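You operate a simulated robot arm through the tools that you are given. There is no shell and no other tool. Be economical: measure what you need, move in short steps, check, and stop when the job is done.

You are at the controls of a simulated two-armed robot. One attempt, no reset.

Task
Take the blue cloth from the top of the low rack and lay it out flat on the top shelf of the trolley.
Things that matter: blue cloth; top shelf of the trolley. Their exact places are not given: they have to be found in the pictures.

Only the result counts: the job must be done as asked and must still hold three seconds after the hand-in. Knocking over, shifting, dropping, spilling or breaking anything else fails it. Flat cloth is picked up by pressing the open fingertips on it (5 to 10 N) and closing them slowly along it; thin cloth reads only 2 to 8 mm in the jaws.

Robot
Two 7-joint arms with two-finger grippers on one trunk, on a base that drives. Base frame: it is fixed to the floor where the robot stands at the start and does not move with it; the origin is under the middle of the robot, x ahead of it, y to its left, z up. Lengths are in mm, angles in rad, forces in N, time in s.
The left shoulder is at the start at [60, 123, 945], the right one opposite. With the tool pointing down near the work surface each hand reaches from about 340 to 800 mm from the robot's upright axis, wherever it stands, measured 20 degrees to its own side. Places, roughly: top shelf of the trolley [400, -2100, 900]. Payload 1.47 kg a hand.
The TCP of each hand is the grasp point between the finger pads, 16 mm short of the fingertips. In the tool frame z runs along the fingers and y along their closing line. Largest opening 87 mm; the body of the gripper starts 55 mm behind the TCP.
Orientation is that of the tool frame in the base frame, as a unit quaternion [x, y, z, w]. With the fingers straight down and closing along the base's y, the tool's x points along the base's -x, its y along +y and its z along -z.

Tools
- The arms move only by the tool drive_tool. It takes "left_increments", "right_increments" or both (then of equal length, played together; a hand with none holds still); each is a list of rows, each a list of 7 numbers: the shift along the tool's x, y, z in mm, then the turn, a rotation vector about the tool's x, y, z in rad, then the gripper command, from -1 (shut) to 1 (fully open), values between in proportion. In form: [[dx, dy, dz, rx, ry, rz, jaw], ...]. A call has 1 to 10 rows; each row is the pose to reach, as a shift and turn from the pose commanded when the call began, along the tool's axes at that moment. Each row takes 0.2 s and may step no farther than 50 mm and 0.15 rad from the row before; otherwise, or with a gripper value out of range, the whole call is refused. A pose out of reach is approached as far as the arm can. The call stops where the force on the tool passes 40 N (or 10 N more than at its start, if that is more) or the arm is blocked; 0.2 s more then pass. The fingers move at their own pace (about 153 mm/s each) and stop on an object; they squeeze with about 28 N. The grip force told is the motor's: it shows also when the fingers shut on nothing. Time passes only in rows, and 0.2 s behind the last, so rows that repeat a pose let the fingers close. It gives the time, the measured TCP pose, the force on the tool (base axes), the opening and the grip force at its end, in the units of the frame above (readings bear some noise), with the torque about the TCP (base axes, N m) and any sound that the robot's microphone picked up, and new pictures: "show" is both (left out), scene, wrist or none (wrist: the cameras of the hands that moved).
- Cameras (640 x 400 px; columns grow to the right, rows downward): "scene" is now at [90.7, -11.1, 1508.5]; the picture's right is [-0.15, -0.99, 0.00], its down [-0.68, 0.10, -0.73] and it looks along [0.72, -0.11, -0.69] (base axes); focal length 251 px, centre (320, 200). "left" rides on the left gripper at [73, -12, -90] in its tool frame; the picture's right is [0.16, 0.99, 0.00], its down [-0.72, 0.12, -0.68] and it looks along [-0.67, 0.11, 0.73] (tool axes); focal length 247 px, centre (320, 200). "right" rides on the right gripper at [73, 12, -90] in its tool frame; the picture's right is [-0.16, 0.99, 0.00], its down [-0.72, -0.12, -0.68] and it looks along [-0.67, -0.11, 0.73] (tool axes); focal length 247 px, centre (320, 200).
- move_column(by): slides the trunk up (or, below 0, down) by that many mm; the arms and the scene camera ride with it, the base frame stays. It gives what a move gives, with no picture.
- drive_base(legs): drives the robot by 1 to 6 legs, each [ahead, left, turn to the left] in mm, mm and rad, along the robot's own axes; the way and the turn of a leg run together, so that a leg with both is an arc; at most 1500 mm and 3.142 rad a leg. The arms and the cameras ride along, it lands a little off, and it stops where it bumps. It gives what a move gives, and a new picture of the scene camera.
- head_to(pan, tilt): turns the head with the scene camera to pan (to the left, within 2.094 rad either way) and tilt (down, from -0.506 to 1.204), counted from straight ahead of the robot. It gives what a move gives, and a new picture of the scene camera.
- locate(camera, pixels): there is no depth. For up to 12 entries [column, row, z] of the newest picture of that camera ("zoom" is the newest enlarged one), the place [x, y] in the base frame at which the ray of that pixel passes the height z, good to about 2 mm. It takes no simulated time.
- enlarge(camera, box): a new picture of the part [left, top, right, bottom] of that camera's present view, enlarged. It takes no simulated time.
- hand_in(): hands the job in; it is judged then, once.

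Work in short steps. Measure before you move; look again where a grasp or a placing could have gone wrong, and mend it. You have 80 turns and 260 pictures in all, those below and enlarged ones among them. Open the grippers and draw the arms clear of the work before you hand the job in, unless the task says otherwise; then end with one line.

The tools are called as a command line: name --argument value ..., lists and objects as JSON in quotes. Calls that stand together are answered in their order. drive_tool: Moves the arms, as the interface text tells. Its arguments: {"type":"object","properties":{"left_increments":{"type":"array","items":{"type":"array","items":{"type":"number"}}},"right_increments":{"type":"array","items":{"type":"array","items":{"type":"number"}}},"show":{"type":"string","enum":["both","scene","wrist","none"]}},"required":[]} The other tools are called the same way: move_column (by) slides the trunk up or down; drive_base (legs) drives the base; head_to (pan, tilt) turns the head that bears the scene camera; locate (camera, pixels) gives the place at which the rays of pixels pass given heights; enlarge (camera, box) takes an enlarged picture of a part of a camera's view; hand_in () hands the job in.

At the start:

```text
clock: 0.0
left_tcp_pos: [639.8, 76.9, 940.7]
left_tool_rot: [0.001, 1.0, 0.001, 0.0]
left_ft_force: [0.6, 0.0, -0.2]
left_wrist_torque: [0.0, -0.03, 0.02]
left_width: 87.3
left_finger_force: 0.1
right_tcp_pos: [429.8, -341.2, 1039.9]
right_tool_rot: [-0.001, 1.0, 0.0, 0.0]
right_ft_force: [0.0, -0.8, 0.9]
right_wrist_torque: [-0.01, -0.01, 0.0]
right_width: 87.1
right_finger_force: 0.0
trunk travel left (down, up): [-100.0, 130.0]
robot x, y, heading: [-0.4, -1.5, -0.001]
head pan, tilt: [-0.152, 0.756]
```

scene: 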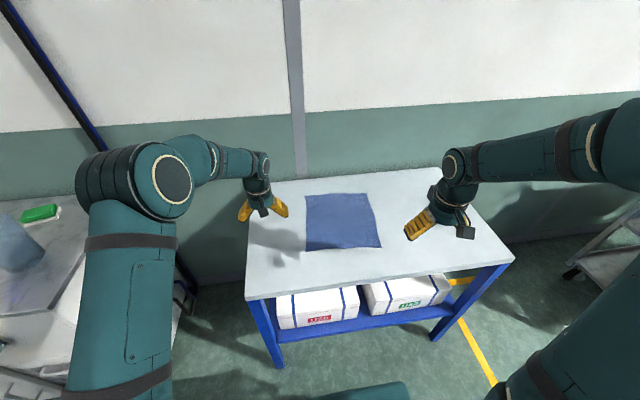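
right: 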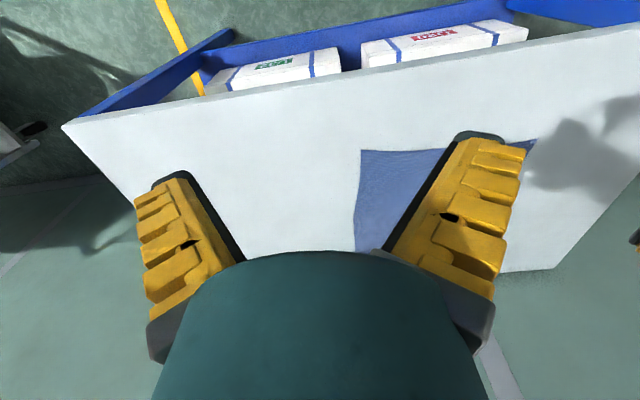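
left: 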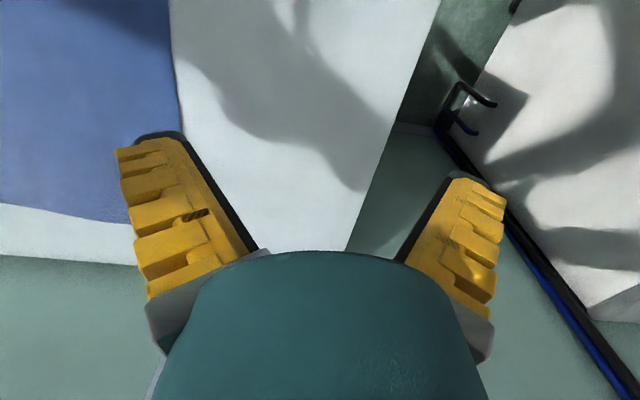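

The cloth lies on the rack top at scene pixels about (305,196), (368,193), (381,247), (306,252). I will find the height by comparing its near-right corner in the scene (381,247) and right-hand (361,150) views.

locate --camera "scene" --pixels '[[381, 247, 700], [381, 247, 750], [381, 247, 800], [381, 247, 850], [305, 196, 800], [368, 193, 800], [306, 252, 800], [247, 300, 800], [515, 262, 800]]'

locate --camera "right" --pixels '[[361, 150, 700], [361, 150, 750], [361, 150, 800], [361, 150, 850], [62, 125, 800]]'

enlarge --camera "scene" --box '[240, 160, 440, 285]'

head_to --pan -1.4 --tilt 0.4

```text
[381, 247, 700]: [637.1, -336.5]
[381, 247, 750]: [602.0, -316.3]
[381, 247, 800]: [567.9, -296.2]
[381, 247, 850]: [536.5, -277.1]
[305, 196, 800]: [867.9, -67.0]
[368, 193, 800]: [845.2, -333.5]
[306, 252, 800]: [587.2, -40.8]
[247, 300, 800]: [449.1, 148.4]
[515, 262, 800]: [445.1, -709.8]
```

```text
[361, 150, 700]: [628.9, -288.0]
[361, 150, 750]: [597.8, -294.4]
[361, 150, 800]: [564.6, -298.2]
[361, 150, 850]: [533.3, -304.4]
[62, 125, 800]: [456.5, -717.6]
```

```text
3.20 times, centred on (340, 222) of scene
```

zoom: 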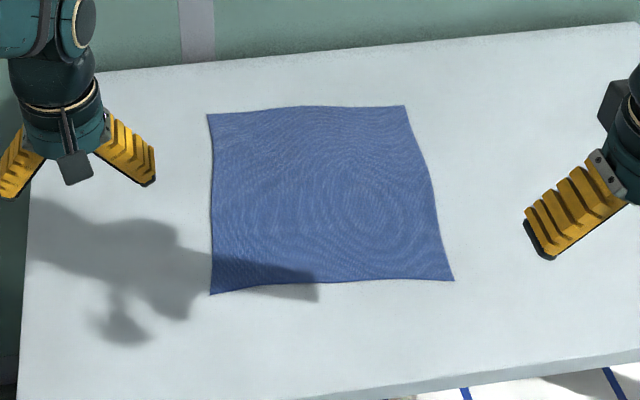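

```text
clock: 1.4
left_tcp_pos: [639.3, 76.5, 940.4]
left_tool_rot: [-0.001, 1.0, 0.0, 0.001]
left_ft_force: [-0.8, 0.2, -0.1]
left_wrist_torque: [0.01, 0.01, -0.01]
left_width: 87.1
left_finger_force: 0.0
right_tcp_pos: [428.7, -341.6, 1040.7]
right_tool_rot: [0.0, 1.0, 0.0, 0.0]
right_ft_force: [-0.3, 0.6, -0.6]
right_wrist_torque: [0.03, -0.01, -0.03]
right_width: 87.0
right_finger_force: 0.0
trunk travel left (down, up): [-100.0, 130.0]
robot x, y, heading: [-1.6, 0.2, 0.001]
head pan, tilt: [-1.4, 0.4]
```

scene: 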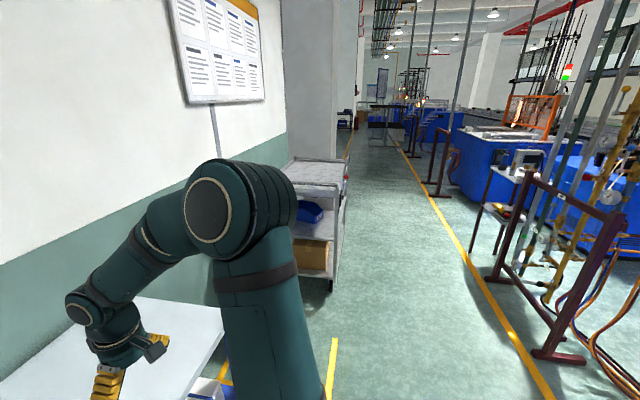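

The rack top is at about z 800, with the cloth roughly x 570–865, y −40…−330. Next I look closely at the trolley, seen around (315,175).

enlarge --camera "scene" --box '[270, 140, 370, 300]'

locate --camera "scene" --pixels '[[288, 160, 900], [348, 162, 900], [342, 190, 900], [292, 190, 900], [330, 290, 0]]'

```text
2.50 times, centred on (320, 220) of scene
```

zoom: 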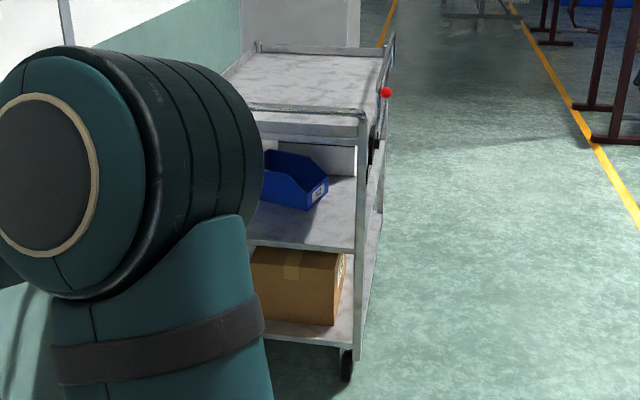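

```text
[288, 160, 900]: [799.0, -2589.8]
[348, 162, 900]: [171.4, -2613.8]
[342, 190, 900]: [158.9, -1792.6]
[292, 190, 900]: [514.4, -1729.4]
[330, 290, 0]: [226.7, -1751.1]
```

The trolley top spans about x 160…650, y −1740…−2590 at z≈900, with a low rim. Now I turn both hands 90° (cameras outward), so they close along x, and bring them above the near corners of the cloth; head back to the rack.

drive_tool --left_increments '[[2, -15, 4, 0, 0, 0.15, -0.1], [4, -29, 8, 0, 0, 0.3, -0.1], [6, -44, 12, 0, 0, 0.45, -0.1], [8, -59, 16, 0, 0, 0.6, -0.1], [10, -73, 20, 0, 0, 0.75, -0.1], [12, -88, 24, 0, 0, 0.9, -0.1], [14, -103, 28, 0, 0, 1.05, -0.1], [16, -118, 32, 0, 0, 1.2, -0.1], [18, -132, 36, 0, 0, 1.35, -0.1], [19, -147, 40, 0, 0, 1.5, -0.1]]' --right_increments '[[-18, 8, 14, 0, 0, -0.15, -0.1], [-35, 15, 28, 0, 0, -0.3, -0.1], [-53, 23, 42, 0, 0, -0.45, -0.1], [-70, 30, 56, 0, 0, -0.6, -0.1], [-88, 38, 70, 0, 0, -0.75, -0.1], [-106, 46, 84, 0, 0, -0.9, -0.1], [-123, 53, 98, 0, 0, -1.05, -0.1], [-141, 61, 112, 0, 0, -1.2, -0.1], [-158, 68, 126, 0, 0, -1.35, -0.1], [-176, 76, 140, 0, 0, -1.5, -0.1]]' --show "wrist"

head_to --pan -0.152 --tilt 0.85

```text
clock: 3.6
left_tcp_pos: [621.2, -73.1, 900.4]
left_tool_rot: [0.682, 0.731, 0.001, 0.001]
left_ft_force: [0.8, 0.3, 0.4]
left_wrist_torque: [-0.03, 0.04, 0.0]
left_width: 44.9
left_finger_force: 4.3
right_tcp_pos: [606.9, -265.8, 900.2]
right_tool_rot: [-0.682, 0.731, 0.0, -0.001]
right_ft_force: [0.8, 0.1, -0.6]
right_wrist_torque: [0.03, 0.0, -0.04]
right_width: 44.8
right_finger_force: 3.9
trunk travel left (down, up): [-100.0, 130.0]
robot x, y, heading: [4.0, -2.6, 0.004]
head pan, tilt: [-1.4, 0.4]
```

right: 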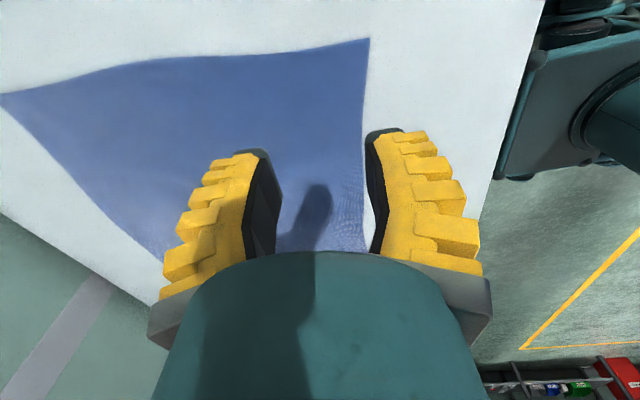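
left: 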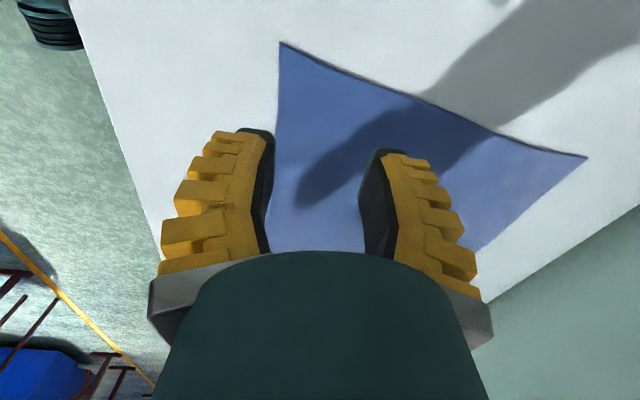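

```text
clock: 5.1
left_tcp_pos: [621.0, -71.7, 899.8]
left_tool_rot: [0.682, 0.732, 0.001, 0.0]
left_ft_force: [0.0, -0.1, 0.3]
left_wrist_torque: [0.01, 0.02, -0.03]
left_width: 44.8
left_finger_force: 3.7
right_tcp_pos: [605.3, -266.1, 901.6]
right_tool_rot: [-0.682, 0.732, 0.001, -0.001]
right_ft_force: [0.7, 0.0, -0.2]
right_wrist_torque: [0.01, 0.02, 0.02]
right_width: 44.8
right_finger_force: 4.1
trunk travel left (down, up): [-100.0, 130.0]
robot x, y, heading: [-0.9, -2.4, 0.004]
head pan, tilt: [-0.152, 0.85]
```

scene: 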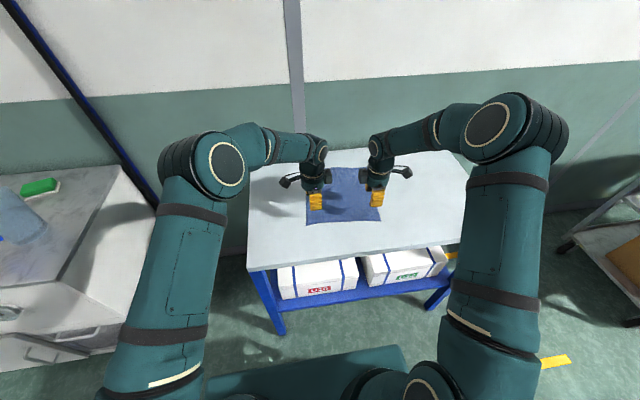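

I refine the near edge position and surface height from three views: right wrist sees the near-left corner at (369,38), left wrist sees the near-right corner at (280,43).

locate --camera "right" --pixels '[[369, 38, 790], [369, 38, 800], [369, 38, 810], [363, 150, 800], [366, 100, 800]]'

locate --camera "left" --pixels '[[280, 43, 790], [280, 43, 800], [280, 43, 810], [587, 156, 800], [275, 150, 800], [278, 100, 800]]'

enlarge --camera "scene" --box '[290, 160, 402, 230]'

```text
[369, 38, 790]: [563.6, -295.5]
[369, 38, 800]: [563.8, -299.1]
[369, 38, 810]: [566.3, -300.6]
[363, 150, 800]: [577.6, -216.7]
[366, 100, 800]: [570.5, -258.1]
```

```text
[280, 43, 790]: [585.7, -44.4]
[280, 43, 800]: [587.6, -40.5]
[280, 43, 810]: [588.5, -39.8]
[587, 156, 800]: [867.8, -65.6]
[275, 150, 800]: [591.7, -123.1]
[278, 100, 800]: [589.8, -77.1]
```

```text
5.71 times, centred on (346, 195) of scene
```

zoom: 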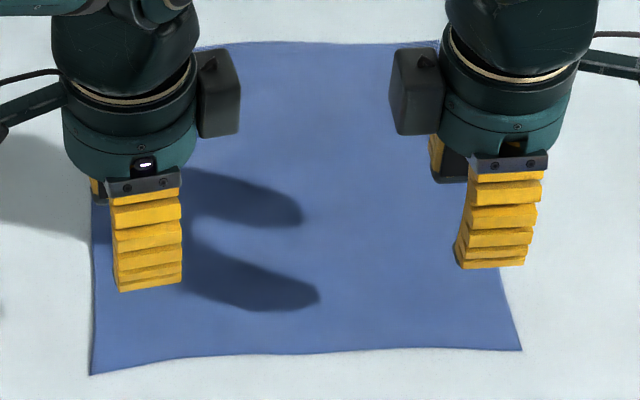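

Corners: near-right (564,−299), near-left (587,−41), surface z≈800. I align the left hand, shift both inward so both fingers land on cloth, and come down to just above it.

drive_tool --left_increments '[[0, 5, 30, 0, 0, 0.07, -0.1], [-1, 9, 55, 0, 0, 0.14, -0.1], [-1, 9, 78, 0, 0, 0.14, -0.1], [-1, 9, 78, 0, 0, 0.14, -0.1]]' --right_increments '[[0, -3, 30, 0, 0, 0, -0.1], [0, -5, 55, 0, 0, 0, -0.1], [0, -5, 78, 0, 0, 0, -0.1], [0, -5, 78, 0, 0, 0, -0.1]]' --show "both"

```text
clock: 6.1
left_tcp_pos: [628.8, -69.8, 824.0]
left_tool_rot: [0.732, 0.682, 0.001, 0.0]
left_ft_force: [0.5, 0.1, 0.4]
left_wrist_torque: [-0.03, 0.01, -0.01]
left_width: 44.9
left_finger_force: 3.9
right_tcp_pos: [609.3, -264.9, 822.8]
right_tool_rot: [-0.682, 0.732, 0.0, 0.0]
right_ft_force: [-0.1, 0.2, -0.3]
right_wrist_torque: [0.01, -0.01, -0.06]
right_width: 45.0
right_finger_force: 4.0
trunk travel left (down, up): [-100.0, 130.0]
robot x, y, heading: [1.3, 0.2, -0.001]
head pan, tilt: [-0.152, 0.85]
```

scene: 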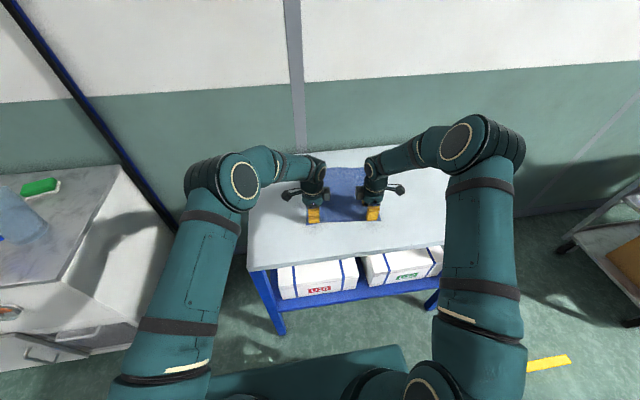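
right: 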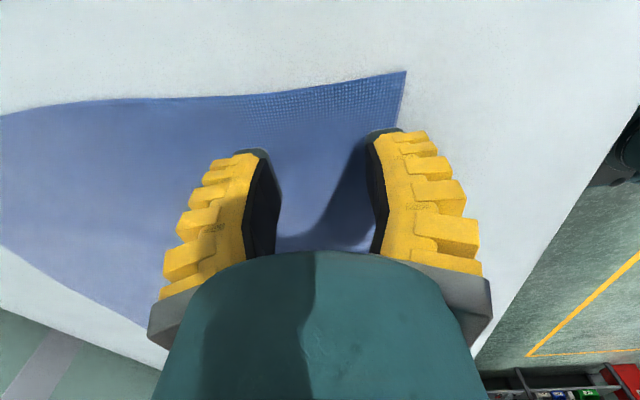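
left: 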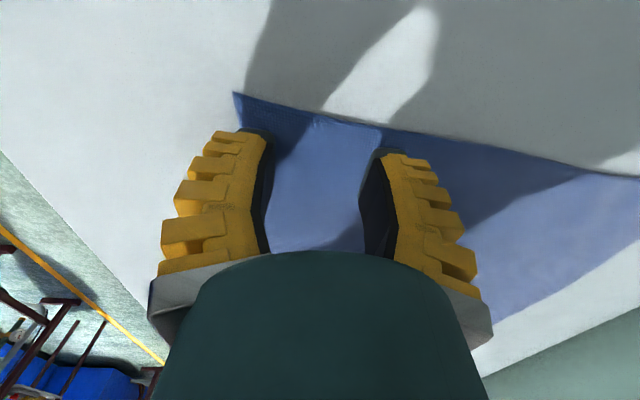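

Both fingers of each hand stand over cloth near the corners, about 6–8 mm up. I press down in small steps.

drive_tool --left_increments '[[0, 0, 4, 0, 0, 0, -0.1], [0, 0, 7, 0, 0, 0, -0.1], [0, 0, 9, 0, 0, 0, -0.1], [0, 0, 9, 0, 0, 0, -0.1]]' --right_increments '[[0, 0, 4, 0, 0, 0, -0.1], [0, 0, 6, 0, 0, 0, -0.1], [0, 0, 8, 0, 0, 0, -0.1], [0, 0, 8, 0, 0, 0, -0.1]]' --show "none"

```text
clock: 7.1
left_tcp_pos: [627.7, -69.9, 816.8]
left_tool_rot: [0.731, 0.682, 0.0, 0.003]
left_ft_force: [-0.9, -1.1, 11.2]
left_wrist_torque: [0.04, 0.02, 0.03]
left_width: 28.3
left_finger_force: 7.7
right_tcp_pos: [609.7, -265.2, 816.4]
right_tool_rot: [-0.682, 0.731, -0.002, 0.001]
right_ft_force: [0.2, 0.7, 9.9]
right_wrist_torque: [0.02, 0.08, -0.03]
right_width: 43.5
right_finger_force: 3.5
trunk travel left (down, up): [-100.0, 130.0]
robot x, y, heading: [-2.2, 3.1, 0.003]
head pan, tilt: [-0.152, 0.85]
```

Contact at about 10 N on both. Now I close slowly along the cloth.

drive_tool --left_increments '[[0, 0, -1, 0, 0, 0, -0.2], [0, 0, -1, 0, 0, 0, -0.3], [0, 0, -1, 0, 0, 0, -0.4], [0, 0, -1, 0, 0, 0, -0.5], [0, 0, -1, 0, 0, 0, -0.6], [0, 0, -1, 0, 0, 0, -0.7], [0, 0, -1, 0, 0, 0, -0.8], [0, 0, -1, 0, 0, 0, -0.9], [0, 0, -1, 0, 0, 0, -1], [0, 0, -1, 0, 0, 0, -1]]' --right_increments '[[0, 0, 0, 0, 0, 0, -0.2], [0, 0, 0, 0, 0, 0, -0.3], [0, 0, 0, 0, 0, 0, -0.4], [0, 0, 0, 0, 0, 0, -0.5], [0, 0, 0, 0, 0, 0, -0.6], [0, 0, 0, 0, 0, 0, -0.7], [0, 0, 0, 0, 0, 0, -0.8], [0, 0, 0, 0, 0, 0, -0.9], [0, 0, 0, 0, 0, 0, -1], [0, 0, 0, 0, 0, 0, -1]]' --show "both"

```text
clock: 9.3
left_tcp_pos: [627.8, -70.1, 816.4]
left_tool_rot: [0.731, 0.683, 0.001, 0.001]
left_ft_force: [1.0, 1.0, 5.3]
left_wrist_torque: [0.0, -0.08, 0.02]
left_width: 0.1
left_finger_force: 27.6
right_tcp_pos: [609.3, -265.3, 815.8]
right_tool_rot: [-0.681, 0.732, -0.001, 0.001]
right_ft_force: [4.4, 1.8, 6.8]
right_wrist_torque: [-0.01, 0.02, 0.02]
right_width: 0.0
right_finger_force: 20.0
trunk travel left (down, up): [-100.0, 130.0]
robot x, y, heading: [3.3, -2.9, 0.002]
head pan, tilt: [-0.152, 0.85]
```

scene: 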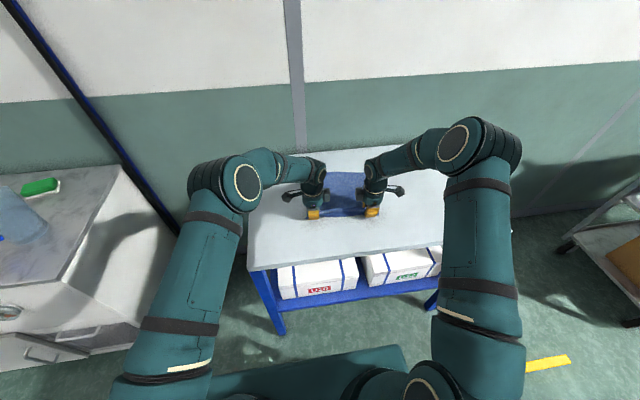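
right: 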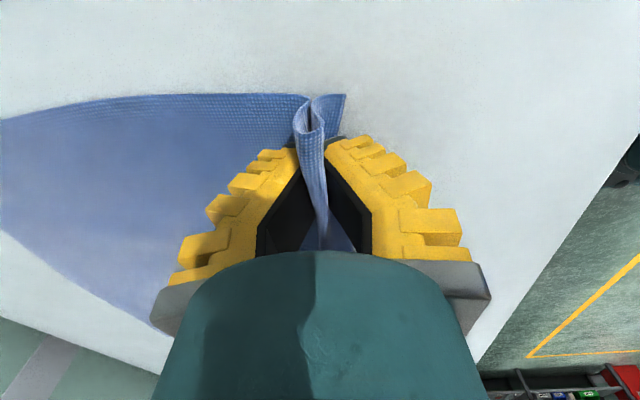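
left: 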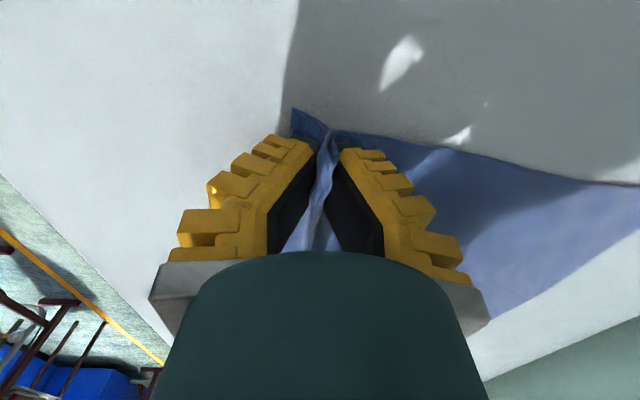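

A fold stands between the fingers of both hands, though widths read ~0. I lift 30 mm slowly to see whether it holds.

drive_tool --left_increments '[[0, 0, -6, 0, 0, 0, -1], [0, 0, -12, 0, 0, 0, -1], [0, 0, -20, 0, 0, 0, -1], [0, 0, -30, 0, 0, 0, -1]]' --right_increments '[[0, 0, -6, 0, 0, 0, -1], [0, 0, -12, 0, 0, 0, -1], [0, 0, -20, 0, 0, 0, -1], [0, 0, -30, 0, 0, 0, -1]]' --show "wrist"

enlarge --camera "scene" --box '[290, 160, 402, 230]'

```text
clock: 10.3
left_tcp_pos: [628.6, -70.1, 844.2]
left_tool_rot: [0.731, 0.682, 0.0, 0.001]
left_ft_force: [-0.3, -0.5, 0.1]
left_wrist_torque: [0.02, 0.01, 0.0]
left_width: 0.0
left_finger_force: 29.8
right_tcp_pos: [609.2, -266.3, 844.6]
right_tool_rot: [-0.682, 0.731, 0.0, 0.0]
right_ft_force: [0.0, -0.2, 0.9]
right_wrist_torque: [-0.01, -0.02, 0.02]
right_width: 0.1
right_finger_force: 20.6
trunk travel left (down, up): [-100.0, 130.0]
robot x, y, heading: [-1.7, 1.8, -0.001]
head pan, tilt: [-0.152, 0.85]
```

right: 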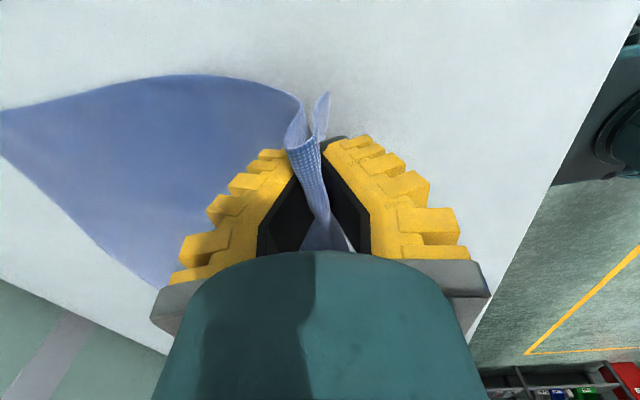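
left: 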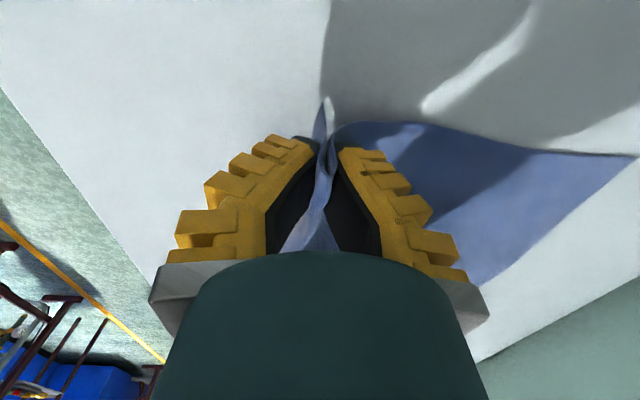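

```text
5.71 times, centred on (346, 195) of scene
```

zoom: 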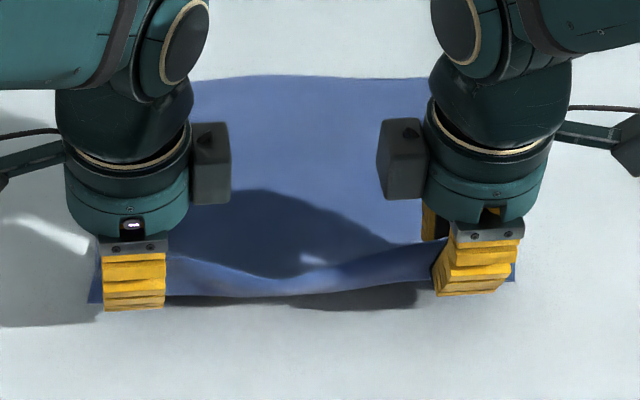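

Both grips hold. I lift 260 mm, slightly toward the robot, so the cloth hangs free.

drive_tool --left_increments '[[0, -6, -26, 0, 0, 0, -1], [0, -12, -52, 0, 0, 0, -1], [0, -18, -78, 0, 0, 0, -1], [0, -24, -104, 0, 0, 0, -1], [0, -30, -130, 0, 0, 0, -1], [0, -36, -156, 0, 0, 0, -1], [0, -42, -182, 0, 0, 0, -1], [0, -48, -208, 0, 0, 0, -1], [0, -54, -234, 0, 0, 0, -1], [0, -60, -260, 0, 0, 0, -1]]' --right_increments '[[0, 6, -26, 0, 0, 0, -1], [0, 12, -52, 0, 0, 0, -1], [0, 18, -78, 0, 0, 0, -1], [0, 24, -104, 0, 0, 0, -1], [0, 30, -130, 0, 0, 0, -1], [0, 36, -156, 0, 0, 0, -1], [0, 42, -182, 0, 0, 0, -1], [0, 48, -208, 0, 0, 0, -1], [0, 54, -234, 0, 0, 0, -1], [0, 60, -260, 0, 0, 0, -1]]' --show "both"

move_column --by 130

```text
clock: 12.5
left_tcp_pos: [569.6, -65.4, 1106.2]
left_tool_rot: [0.731, 0.682, 0.0, 0.001]
left_ft_force: [1.0, -0.1, -0.7]
left_wrist_torque: [0.02, 0.03, 0.03]
left_width: 0.1
left_finger_force: 21.3
right_tcp_pos: [549.3, -261.4, 1104.4]
right_tool_rot: [-0.681, 0.732, -0.001, 0.0]
right_ft_force: [-1.6, 1.0, -2.6]
right_wrist_torque: [0.01, 0.25, -0.01]
right_width: 0.0
right_finger_force: 22.1
trunk travel left (down, up): [-100.0, 130.0]
robot x, y, heading: [1.5, -2.5, -0.005]
head pan, tilt: [-0.152, 0.85]
```

scene: 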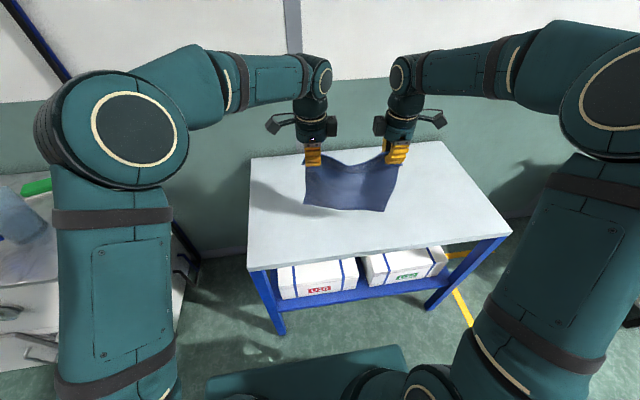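
right: 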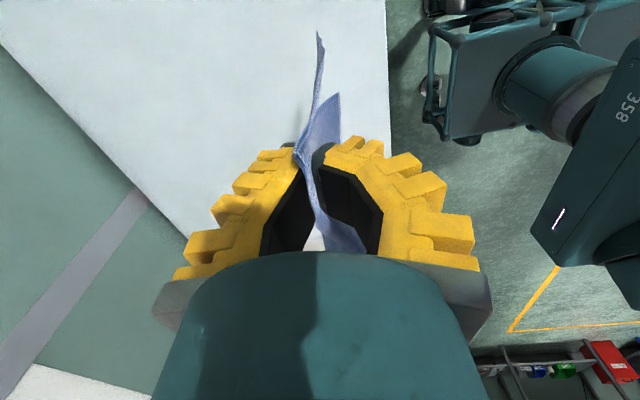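
left: 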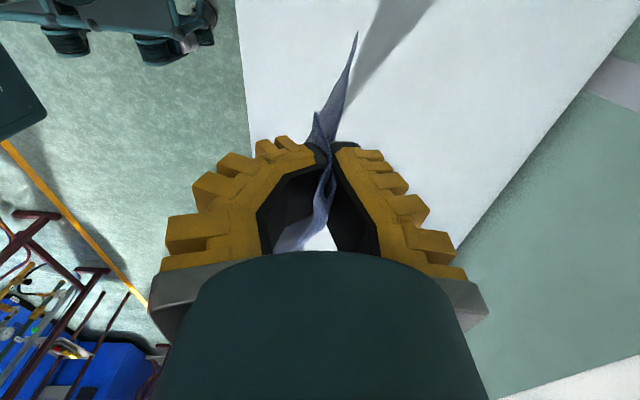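

```text
clock: 14.0
left_tcp_pos: [570.3, -66.6, 1235.1]
left_tool_rot: [0.731, 0.682, 0.001, 0.0]
left_ft_force: [1.4, 0.4, 0.1]
left_wrist_torque: [-0.03, -0.04, -0.01]
left_width: 0.0
left_finger_force: 21.8
right_tcp_pos: [548.9, -261.5, 1233.0]
right_tool_rot: [-0.682, 0.732, 0.001, 0.0]
right_ft_force: [-0.2, -0.3, -0.7]
right_wrist_torque: [-0.04, -0.02, 0.04]
right_width: 1.8
right_finger_force: 21.9
trunk travel left (down, up): [-230.0, 0.0]
robot x, y, heading: [1.0, -0.4, -0.001]
head pan, tilt: [-0.152, 0.85]
```

The cloth hangs from both hands. Before driving I look right along the way.

head_to --pan -1.6 --tilt 0.6

```text
clock: 15.6
left_tcp_pos: [569.9, -67.0, 1235.2]
left_tool_rot: [0.731, 0.683, 0.001, 0.0]
left_ft_force: [0.8, -1.4, 2.2]
left_wrist_torque: [-0.04, 0.08, 0.02]
left_width: 0.0
left_finger_force: 22.9
right_tcp_pos: [550.1, -261.1, 1234.5]
right_tool_rot: [-0.681, 0.732, 0.0, -0.001]
right_ft_force: [-0.2, 0.0, -0.6]
right_wrist_torque: [0.02, -0.1, -0.03]
right_width: 1.8
right_finger_force: 29.9
trunk travel left (down, up): [-230.0, 0.0]
robot x, y, heading: [1.5, 0.2, -0.0]
head pan, tilt: [-1.6, 0.6]
```

scene: 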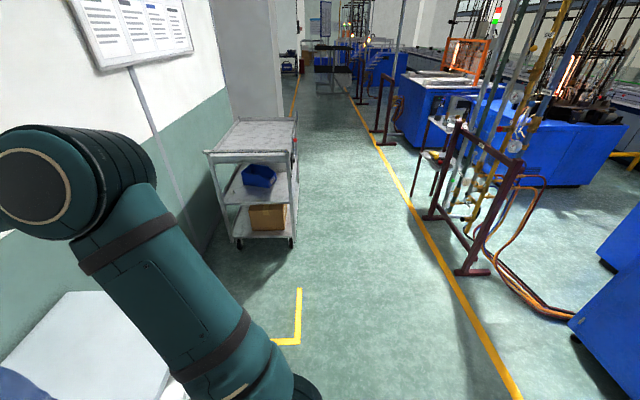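

locate --camera "scene" --pixels '[[470, 272, 0], [405, 200, 0], [204, 151, 900], [294, 153, 900], [296, 118, 900], [236, 120, 900], [292, 245, 0]]'

enlarge --camera "scene" --box '[190, 100, 310, 255]'

```text
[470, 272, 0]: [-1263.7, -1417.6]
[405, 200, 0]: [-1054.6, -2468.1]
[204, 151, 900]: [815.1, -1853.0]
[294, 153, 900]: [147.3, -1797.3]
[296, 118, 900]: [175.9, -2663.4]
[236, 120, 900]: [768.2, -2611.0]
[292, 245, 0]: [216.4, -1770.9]
```

```text
2.58 times, centred on (250, 178) of scene
```

zoom: 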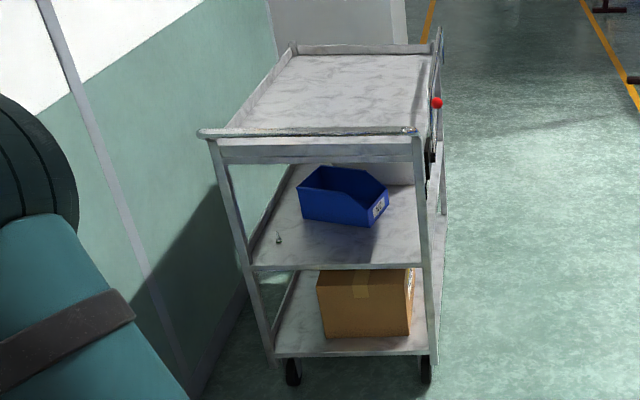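

The way is clear: fence at x≈−1050, trolley near side at x≈160–200, y −1790…−2640. I back off 450 mm and drive right 2050 mm.

drive_base --legs '[[-450, 0, 0], [0, -1025, 0], [0, -1025, 0]]'

head_to --pan 0 --tilt 0.75

```text
clock: 36.3
left_tcp_pos: [88.3, -2147.2, 1235.3]
left_tool_rot: [0.738, 0.674, 0.0, 0.0]
left_ft_force: [-0.1, 0.5, -0.4]
left_wrist_torque: [0.0, 0.01, 0.04]
left_width: 0.9
left_finger_force: 28.5
right_tcp_pos: [61.9, -2340.3, 1233.8]
right_tool_rot: [-0.674, 0.739, -0.001, 0.0]
right_ft_force: [1.4, -0.9, -0.8]
right_wrist_torque: [0.01, -0.03, -0.01]
right_width: 0.0
right_finger_force: 26.8
trunk travel left (down, up): [-230.0, 0.0]
robot x, y, heading: [-479.3, -2066.6, -0.023]
head pan, tilt: [-1.6, 0.6]
```

scene: 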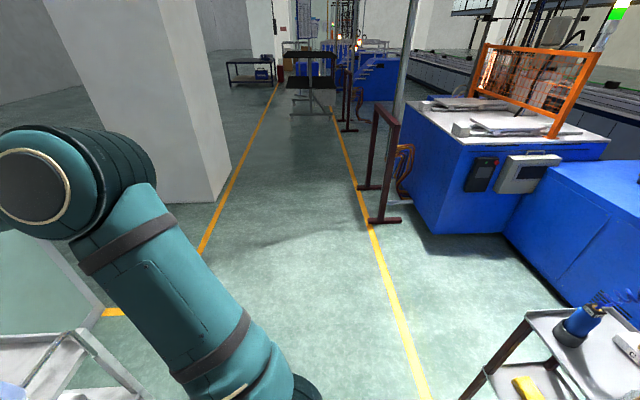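

```text
clock: 37.9
left_tcp_pos: [89.3, -2145.3, 1235.9]
left_tool_rot: [0.738, 0.675, 0.0, 0.0]
left_ft_force: [0.7, -0.9, 0.4]
left_wrist_torque: [0.04, -0.04, -0.01]
left_width: 3.2
left_finger_force: 28.0
right_tcp_pos: [62.9, -2340.7, 1234.5]
right_tool_rot: [-0.674, 0.739, 0.0, 0.0]
right_ft_force: [1.9, -0.2, 1.2]
right_wrist_torque: [-0.03, 0.0, 0.01]
right_width: 0.4
right_finger_force: 20.8
trunk travel left (down, up): [-230.0, 0.0]
robot x, y, heading: [-480.7, -2069.3, -0.023]
head pan, tilt: [0.0, 0.75]
```

scene: 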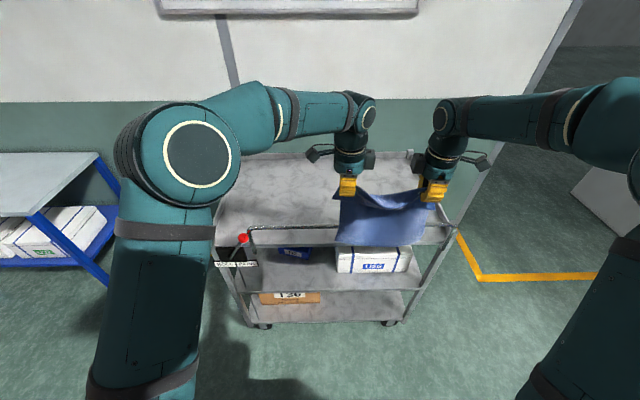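

The cloth still hangs well. I look closely at the trolley top and rail.

enlarge --camera "scene" --box '[200, 140, 480, 315]'

locate --camera "scene" --pixels '[[250, 228, 900], [457, 224, 900], [218, 225, 900], [412, 152, 900], [250, 228, 950], [457, 224, 950], [243, 240, 900], [260, 155, 900]]'

```text
2.29 times, centred on (340, 228) of scene
```

zoom: 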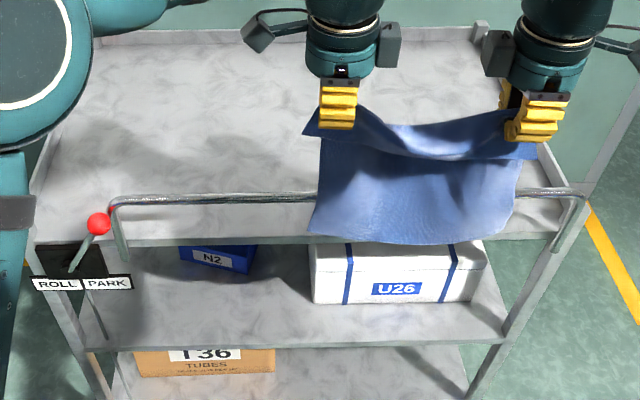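

```text
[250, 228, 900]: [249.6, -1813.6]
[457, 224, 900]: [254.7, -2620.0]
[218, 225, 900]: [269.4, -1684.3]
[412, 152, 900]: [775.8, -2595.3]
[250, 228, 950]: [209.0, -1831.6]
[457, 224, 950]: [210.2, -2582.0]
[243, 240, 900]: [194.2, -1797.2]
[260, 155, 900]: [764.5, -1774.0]
```

There is a ROLL/PARK lever with a red knob at about (243,240); I check which way it stands.

enlarge --camera "scene" --box '[205, 220, 285, 300]'

```text
5.00 times, centred on (245, 260) of scene
```

zoom: 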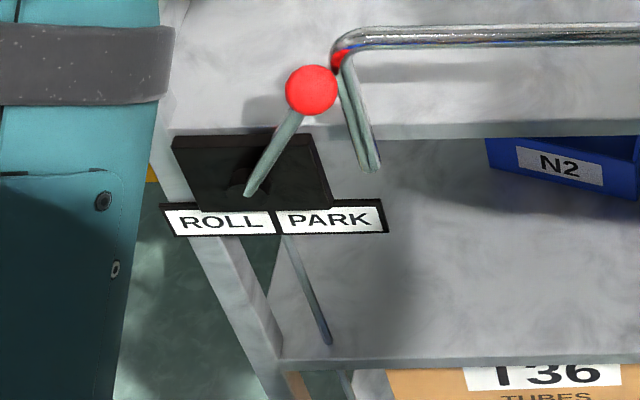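

The lever leans to PARK, good. I check how far the base reaches ahead before going closer.

head_to --pan 0.35 --tilt 1.2

locate --camera "scene" --pixels '[[320, 200, 900]]'

```text
clock: 38.8
left_tcp_pos: [88.9, -2147.4, 1235.9]
left_tool_rot: [0.739, 0.674, 0.0, 0.001]
left_ft_force: [2.6, 2.4, 2.3]
left_wrist_torque: [0.01, 0.16, 0.04]
left_width: 0.1
left_finger_force: 21.6
right_tcp_pos: [64.3, -2341.4, 1234.2]
right_tool_rot: [-0.674, 0.739, 0.0, 0.0]
right_ft_force: [-1.0, 0.4, -0.6]
right_wrist_torque: [-0.01, -0.04, -0.02]
right_width: 2.5
right_finger_force: 29.7
trunk travel left (down, up): [-230.0, 0.0]
robot x, y, heading: [-474.2, -2067.8, -0.018]
head pan, tilt: [0.351, 1.201]
```

scene: 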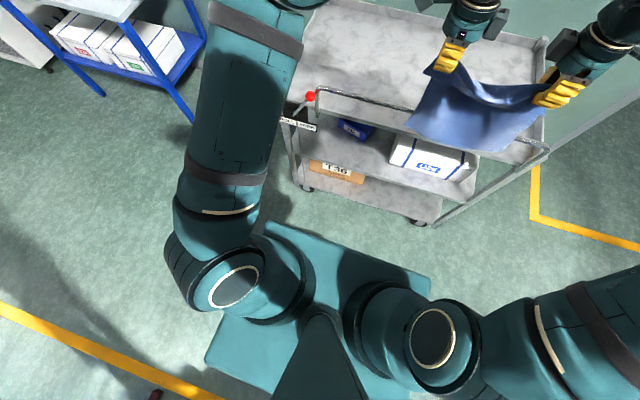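

```text
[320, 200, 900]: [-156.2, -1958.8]
```

locate --camera "scene" --pixels '[[265, 222, 200], [430, 278, 200], [265, 222, 400], [430, 278, 400], [318, 88, 900], [318, 88, 950], [318, 88, 1000], [548, 148, 900], [548, 148, 950], [548, 148, 1000], [390, 122, 900], [540, 38, 900]]'

enlarge --camera "scene" --box '[270, 60, 570, 248]'

```text
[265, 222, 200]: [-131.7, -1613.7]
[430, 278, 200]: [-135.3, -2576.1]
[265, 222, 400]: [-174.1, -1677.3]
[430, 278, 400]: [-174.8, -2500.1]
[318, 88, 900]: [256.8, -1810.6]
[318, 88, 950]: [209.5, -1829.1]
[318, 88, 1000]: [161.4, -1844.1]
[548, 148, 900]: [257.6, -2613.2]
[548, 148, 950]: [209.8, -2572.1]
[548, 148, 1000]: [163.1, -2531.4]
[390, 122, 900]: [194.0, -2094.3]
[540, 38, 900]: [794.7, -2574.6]
```

```text
2.13 times, centred on (420, 154) of scene
```

zoom: 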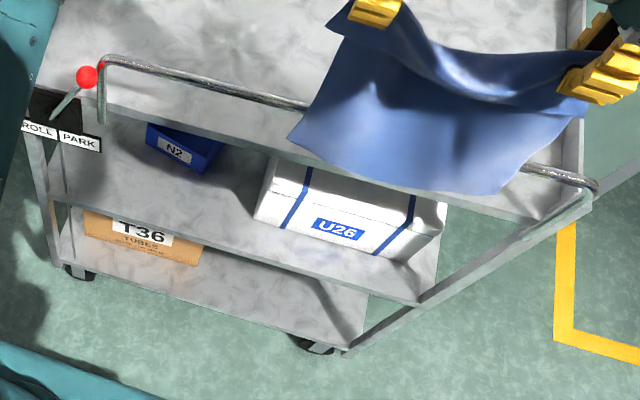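

locate --camera "scene" --pixels '[[318, 117, 900], [318, 117, 870], [318, 117, 850], [514, 172, 900], [514, 172, 870], [514, 172, 850], [306, 103, 900], [512, 162, 900], [310, 96, 950], [310, 96, 1000]]'

```text
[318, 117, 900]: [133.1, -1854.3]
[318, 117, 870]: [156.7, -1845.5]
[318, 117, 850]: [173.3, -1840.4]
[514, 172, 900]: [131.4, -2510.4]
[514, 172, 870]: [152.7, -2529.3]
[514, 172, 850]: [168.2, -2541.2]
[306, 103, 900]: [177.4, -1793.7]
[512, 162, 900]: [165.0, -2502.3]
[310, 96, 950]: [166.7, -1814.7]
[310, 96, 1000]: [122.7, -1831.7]
```

The handle bar is at x≈185, z≈975 above the shelf's front edge, shelf surface x≈195–780. I shift the robot right (away from the lever), straightening the heading, then raise and centre the hands.

drive_base --legs '[[0, -212, 0.02]]'

drive_tool --left_increments '[[0, 0, -20, 0, 0, 0, -1], [0, 0, -40, 0, 0, 0, -1], [25, -2, -40, 0, 0, -0.01, -1], [50, -4, -40, 0, 0, -0.02, -1], [75, -5, -40, 0, 0, -0.03, -1], [100, -7, -40, 0, 0, -0.04, -1], [125, -9, -40, 0, 0, -0.05, -1], [150, -10, -40, 0, 0, -0.06, -1], [178, -12, -40, 0, 0, -0.07, -1], [178, -12, -40, 0, 0, -0.07, -1]]' --right_increments '[[0, 0, -20, 0, 0, 0, -1], [0, 0, -40, 0, 0, 0, -1], [-25, -1, -40, 0, 0, -0.01, -1], [-50, -2, -40, 0, 0, -0.02, -1], [-74, -4, -40, 0, 0, -0.03, -1], [-98, -5, -40, 0, 0, -0.04, -1], [-123, -6, -40, 0, 0, -0.05, -1], [-147, -8, -40, 0, 0, -0.06, -1], [-172, -9, -40, 0, 0, -0.07, -1], [-172, -9, -40, 0, 0, -0.07, -1]]' --show "none"

head_to --pan 0 --tilt 0.8

```text
clock: 41.3
left_tcp_pos: [87.9, -2348.3, 1235.6]
left_tool_rot: [0.731, 0.682, 0.001, 0.001]
left_ft_force: [-0.3, 0.0, 0.3]
left_wrist_torque: [-0.03, 0.01, 0.04]
left_width: 2.3
left_finger_force: 24.6
right_tcp_pos: [64.8, -2542.5, 1234.7]
right_tool_rot: [-0.681, 0.733, 0.0, 0.0]
right_ft_force: [-0.2, -0.4, 0.6]
right_wrist_torque: [0.03, -0.02, 0.0]
right_width: 0.0
right_finger_force: 27.8
trunk travel left (down, up): [-230.0, 0.0]
robot x, y, heading: [-483.9, -2279.0, -0.004]
head pan, tilt: [0.351, 1.201]
```

scene: 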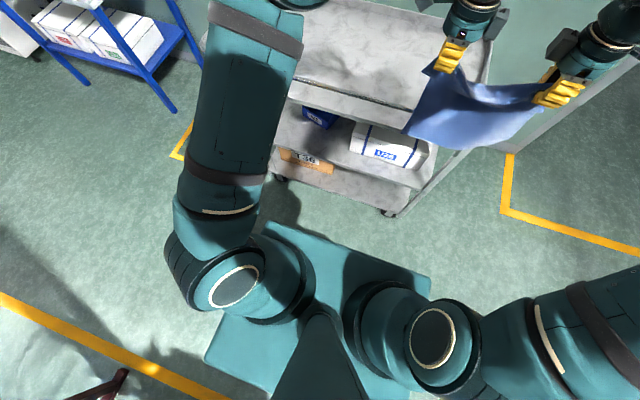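

```text
clock: 43.5
left_tcp_pos: [87.0, -2170.6, 1275.0]
left_tool_rot: [0.707, 0.707, 0.0, 0.001]
left_ft_force: [0.4, -0.2, 0.1]
left_wrist_torque: [0.04, -0.04, 0.04]
left_width: 1.9
left_finger_force: 24.3
right_tcp_pos: [88.7, -2373.5, 1272.5]
right_tool_rot: [-0.706, 0.708, 0.0, 0.0]
right_ft_force: [0.6, -0.8, -1.1]
right_wrist_torque: [0.05, -0.01, -0.03]
right_width: 0.9
right_finger_force: 29.6
trunk travel left (down, up): [-230.0, 0.0]
robot x, y, heading: [-482.2, -2284.4, 0.002]
head pan, tilt: [0.351, 1.201]
```

```text
clock: 44.4
left_tcp_pos: [87.8, -2170.8, 1275.2]
left_tool_rot: [0.707, 0.707, 0.0, 0.001]
left_ft_force: [-0.6, -0.9, 0.5]
left_wrist_torque: [0.0, 0.03, -0.04]
left_width: 2.6
left_finger_force: 30.1
right_tcp_pos: [87.0, -2372.3, 1272.8]
right_tool_rot: [-0.706, 0.708, 0.0, 0.0]
right_ft_force: [-0.9, -0.3, -0.2]
right_wrist_torque: [0.03, -0.01, 0.02]
right_width: 0.7
right_finger_force: 26.1
trunk travel left (down, up): [-230.0, 0.0]
robot x, y, heading: [-481.6, -2276.7, -0.004]
head pan, tilt: [0.0, 0.799]
```

scene: 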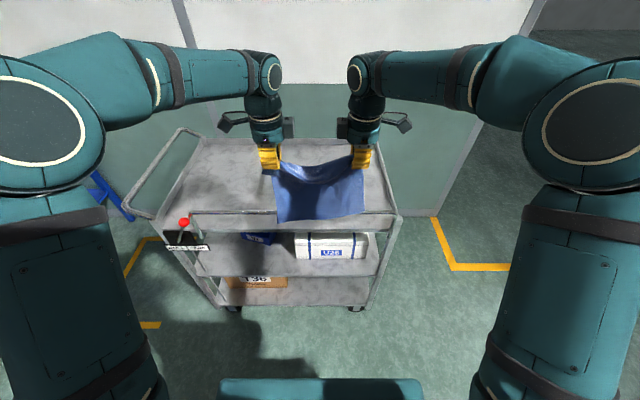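

I check the trolley front and left handle again from here.

enlarge --camera "scene" --box '[110, 115, 430, 315]'

locate --camera "scene" --pixels '[[190, 213, 975], [397, 213, 975], [130, 208, 1000], [183, 222, 950], [400, 230, 900], [220, 380, 300], [424, 380, 300], [376, 140, 900], [200, 137, 900]]'

```text
2.00 times, centred on (270, 215) of scene
```

zoom: 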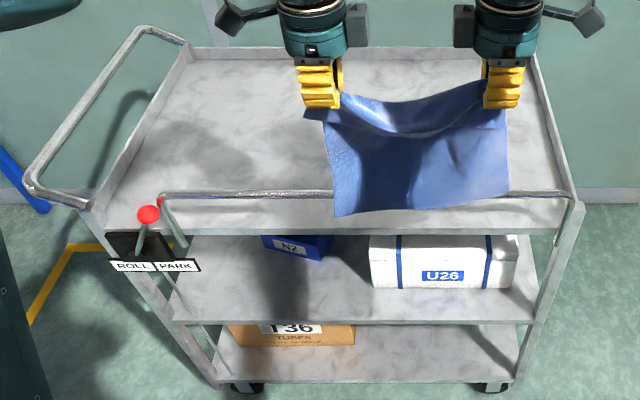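

```text
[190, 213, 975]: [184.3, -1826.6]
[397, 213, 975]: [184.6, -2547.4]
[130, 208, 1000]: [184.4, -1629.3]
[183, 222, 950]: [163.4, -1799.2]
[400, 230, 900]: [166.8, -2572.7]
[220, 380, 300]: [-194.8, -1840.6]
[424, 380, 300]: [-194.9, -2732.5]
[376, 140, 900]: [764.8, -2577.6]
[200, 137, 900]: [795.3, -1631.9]
```

Clear to approach: ahead 240 mm.

drive_base --legs '[[240, 0, 0]]'

```text
clock: 46.2
left_tcp_pos: [327.3, -2171.9, 1275.6]
left_tool_rot: [0.708, 0.706, 0.0, 0.001]
left_ft_force: [-0.3, 0.6, 0.6]
left_wrist_torque: [-0.02, 0.04, 0.01]
left_width: 2.9
left_finger_force: 29.7
right_tcp_pos: [327.3, -2376.0, 1272.6]
right_tool_rot: [-0.705, 0.709, -0.001, 0.0]
right_ft_force: [0.9, -0.6, -0.3]
right_wrist_torque: [-0.01, 0.04, 0.0]
right_width: 0.3
right_finger_force: 27.5
trunk travel left (down, up): [-230.0, 0.0]
robot x, y, heading: [-242.7, -2283.3, -0.004]
head pan, tilt: [0.0, 0.799]
```

scene: 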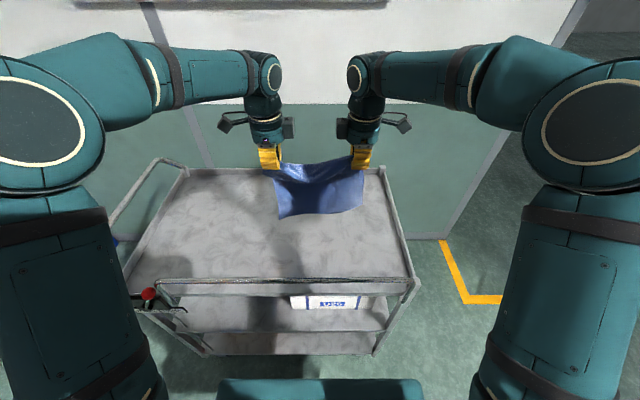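

Cloth is over the shelf past the bar. I lower the hands by 100 mm and draw them 52 mm back so the bottom edge comes down at x≈275.

drive_tool --left_increments '[[0, -13, -2, 0, 0, 0, -1], [0, -26, 13, 0, 0, 0, -1], [0, -39, 33, 0, 0, 0, -1], [0, -52, 53, 0, 0, 0, -1], [0, -52, 73, 0, 0, 0, -1], [0, -52, 88, 0, 0, 0, -1], [0, -52, 100, 0, 0, 0, -1], [0, -52, 100, 0, 0, 0, -1]]' --right_increments '[[0, 13, 0, 0, 0, 0, -1], [0, 26, 15, 0, 0, 0, -1], [0, 39, 35, 0, 0, 0, -1], [0, 52, 55, 0, 0, 0, -1], [0, 52, 75, 0, 0, 0, -1], [0, 52, 90, 0, 0, 0, -1], [0, 52, 100, 0, 0, 0, -1], [0, 52, 100, 0, 0, 0, -1]]' --show "both"

enlarge --camera "scene" --box '[220, 150, 430, 310]'

```text
clock: 48.0
left_tcp_pos: [273.8, -2172.5, 1175.9]
left_tool_rot: [0.708, 0.706, 0.001, 0.001]
left_ft_force: [0.9, -0.1, 0.2]
left_wrist_torque: [-0.01, 0.02, -0.02]
left_width: 0.0
left_finger_force: 27.6
right_tcp_pos: [276.5, -2374.0, 1172.4]
right_tool_rot: [-0.705, 0.709, 0.0, 0.001]
right_ft_force: [-0.8, 0.4, -0.3]
right_wrist_torque: [0.01, 0.02, -0.01]
right_width: 0.2
right_finger_force: 27.6
trunk travel left (down, up): [-230.0, 0.0]
robot x, y, heading: [-241.7, -2280.3, 0.001]
head pan, tilt: [0.0, 0.799]
```

scene: 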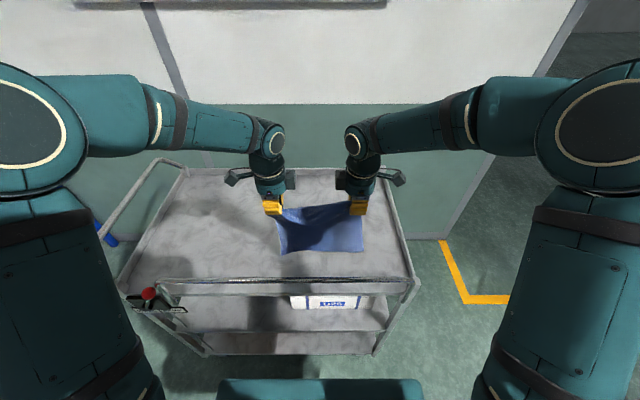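
right: 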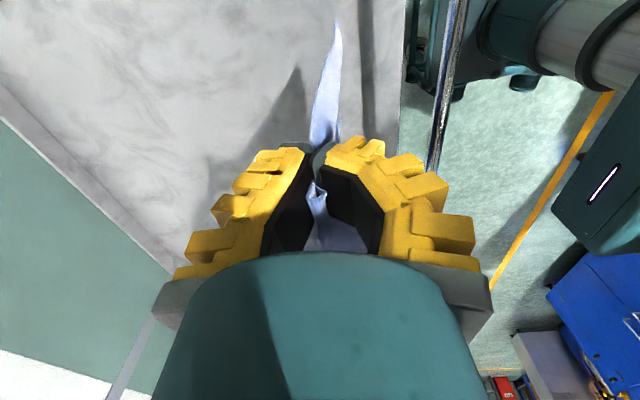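
left: 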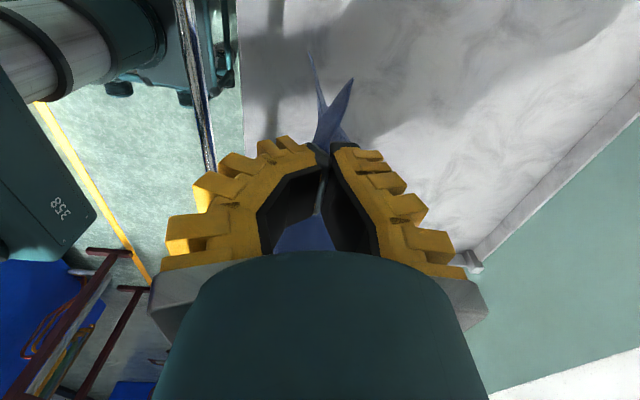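

```text
2.50 times, centred on (325, 230) of scene
```

zoom: 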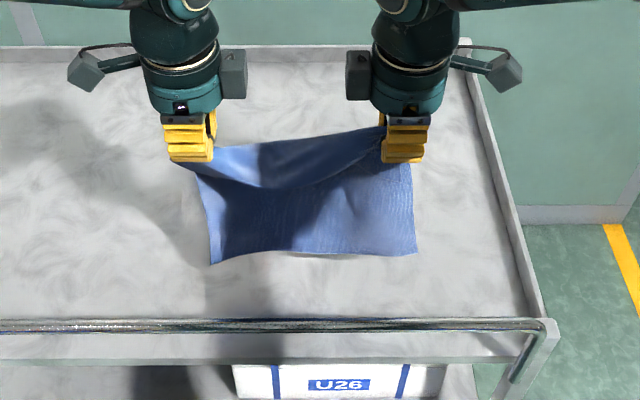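

locate --camera "scene" --pixels '[[290, 254, 900], [290, 254, 920], [290, 254, 940], [357, 251, 900], [357, 251, 920], [357, 251, 940]]'

```text
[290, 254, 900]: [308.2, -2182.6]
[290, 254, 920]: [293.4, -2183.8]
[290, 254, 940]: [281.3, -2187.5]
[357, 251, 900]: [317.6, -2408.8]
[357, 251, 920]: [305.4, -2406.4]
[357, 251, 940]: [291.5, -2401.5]
```

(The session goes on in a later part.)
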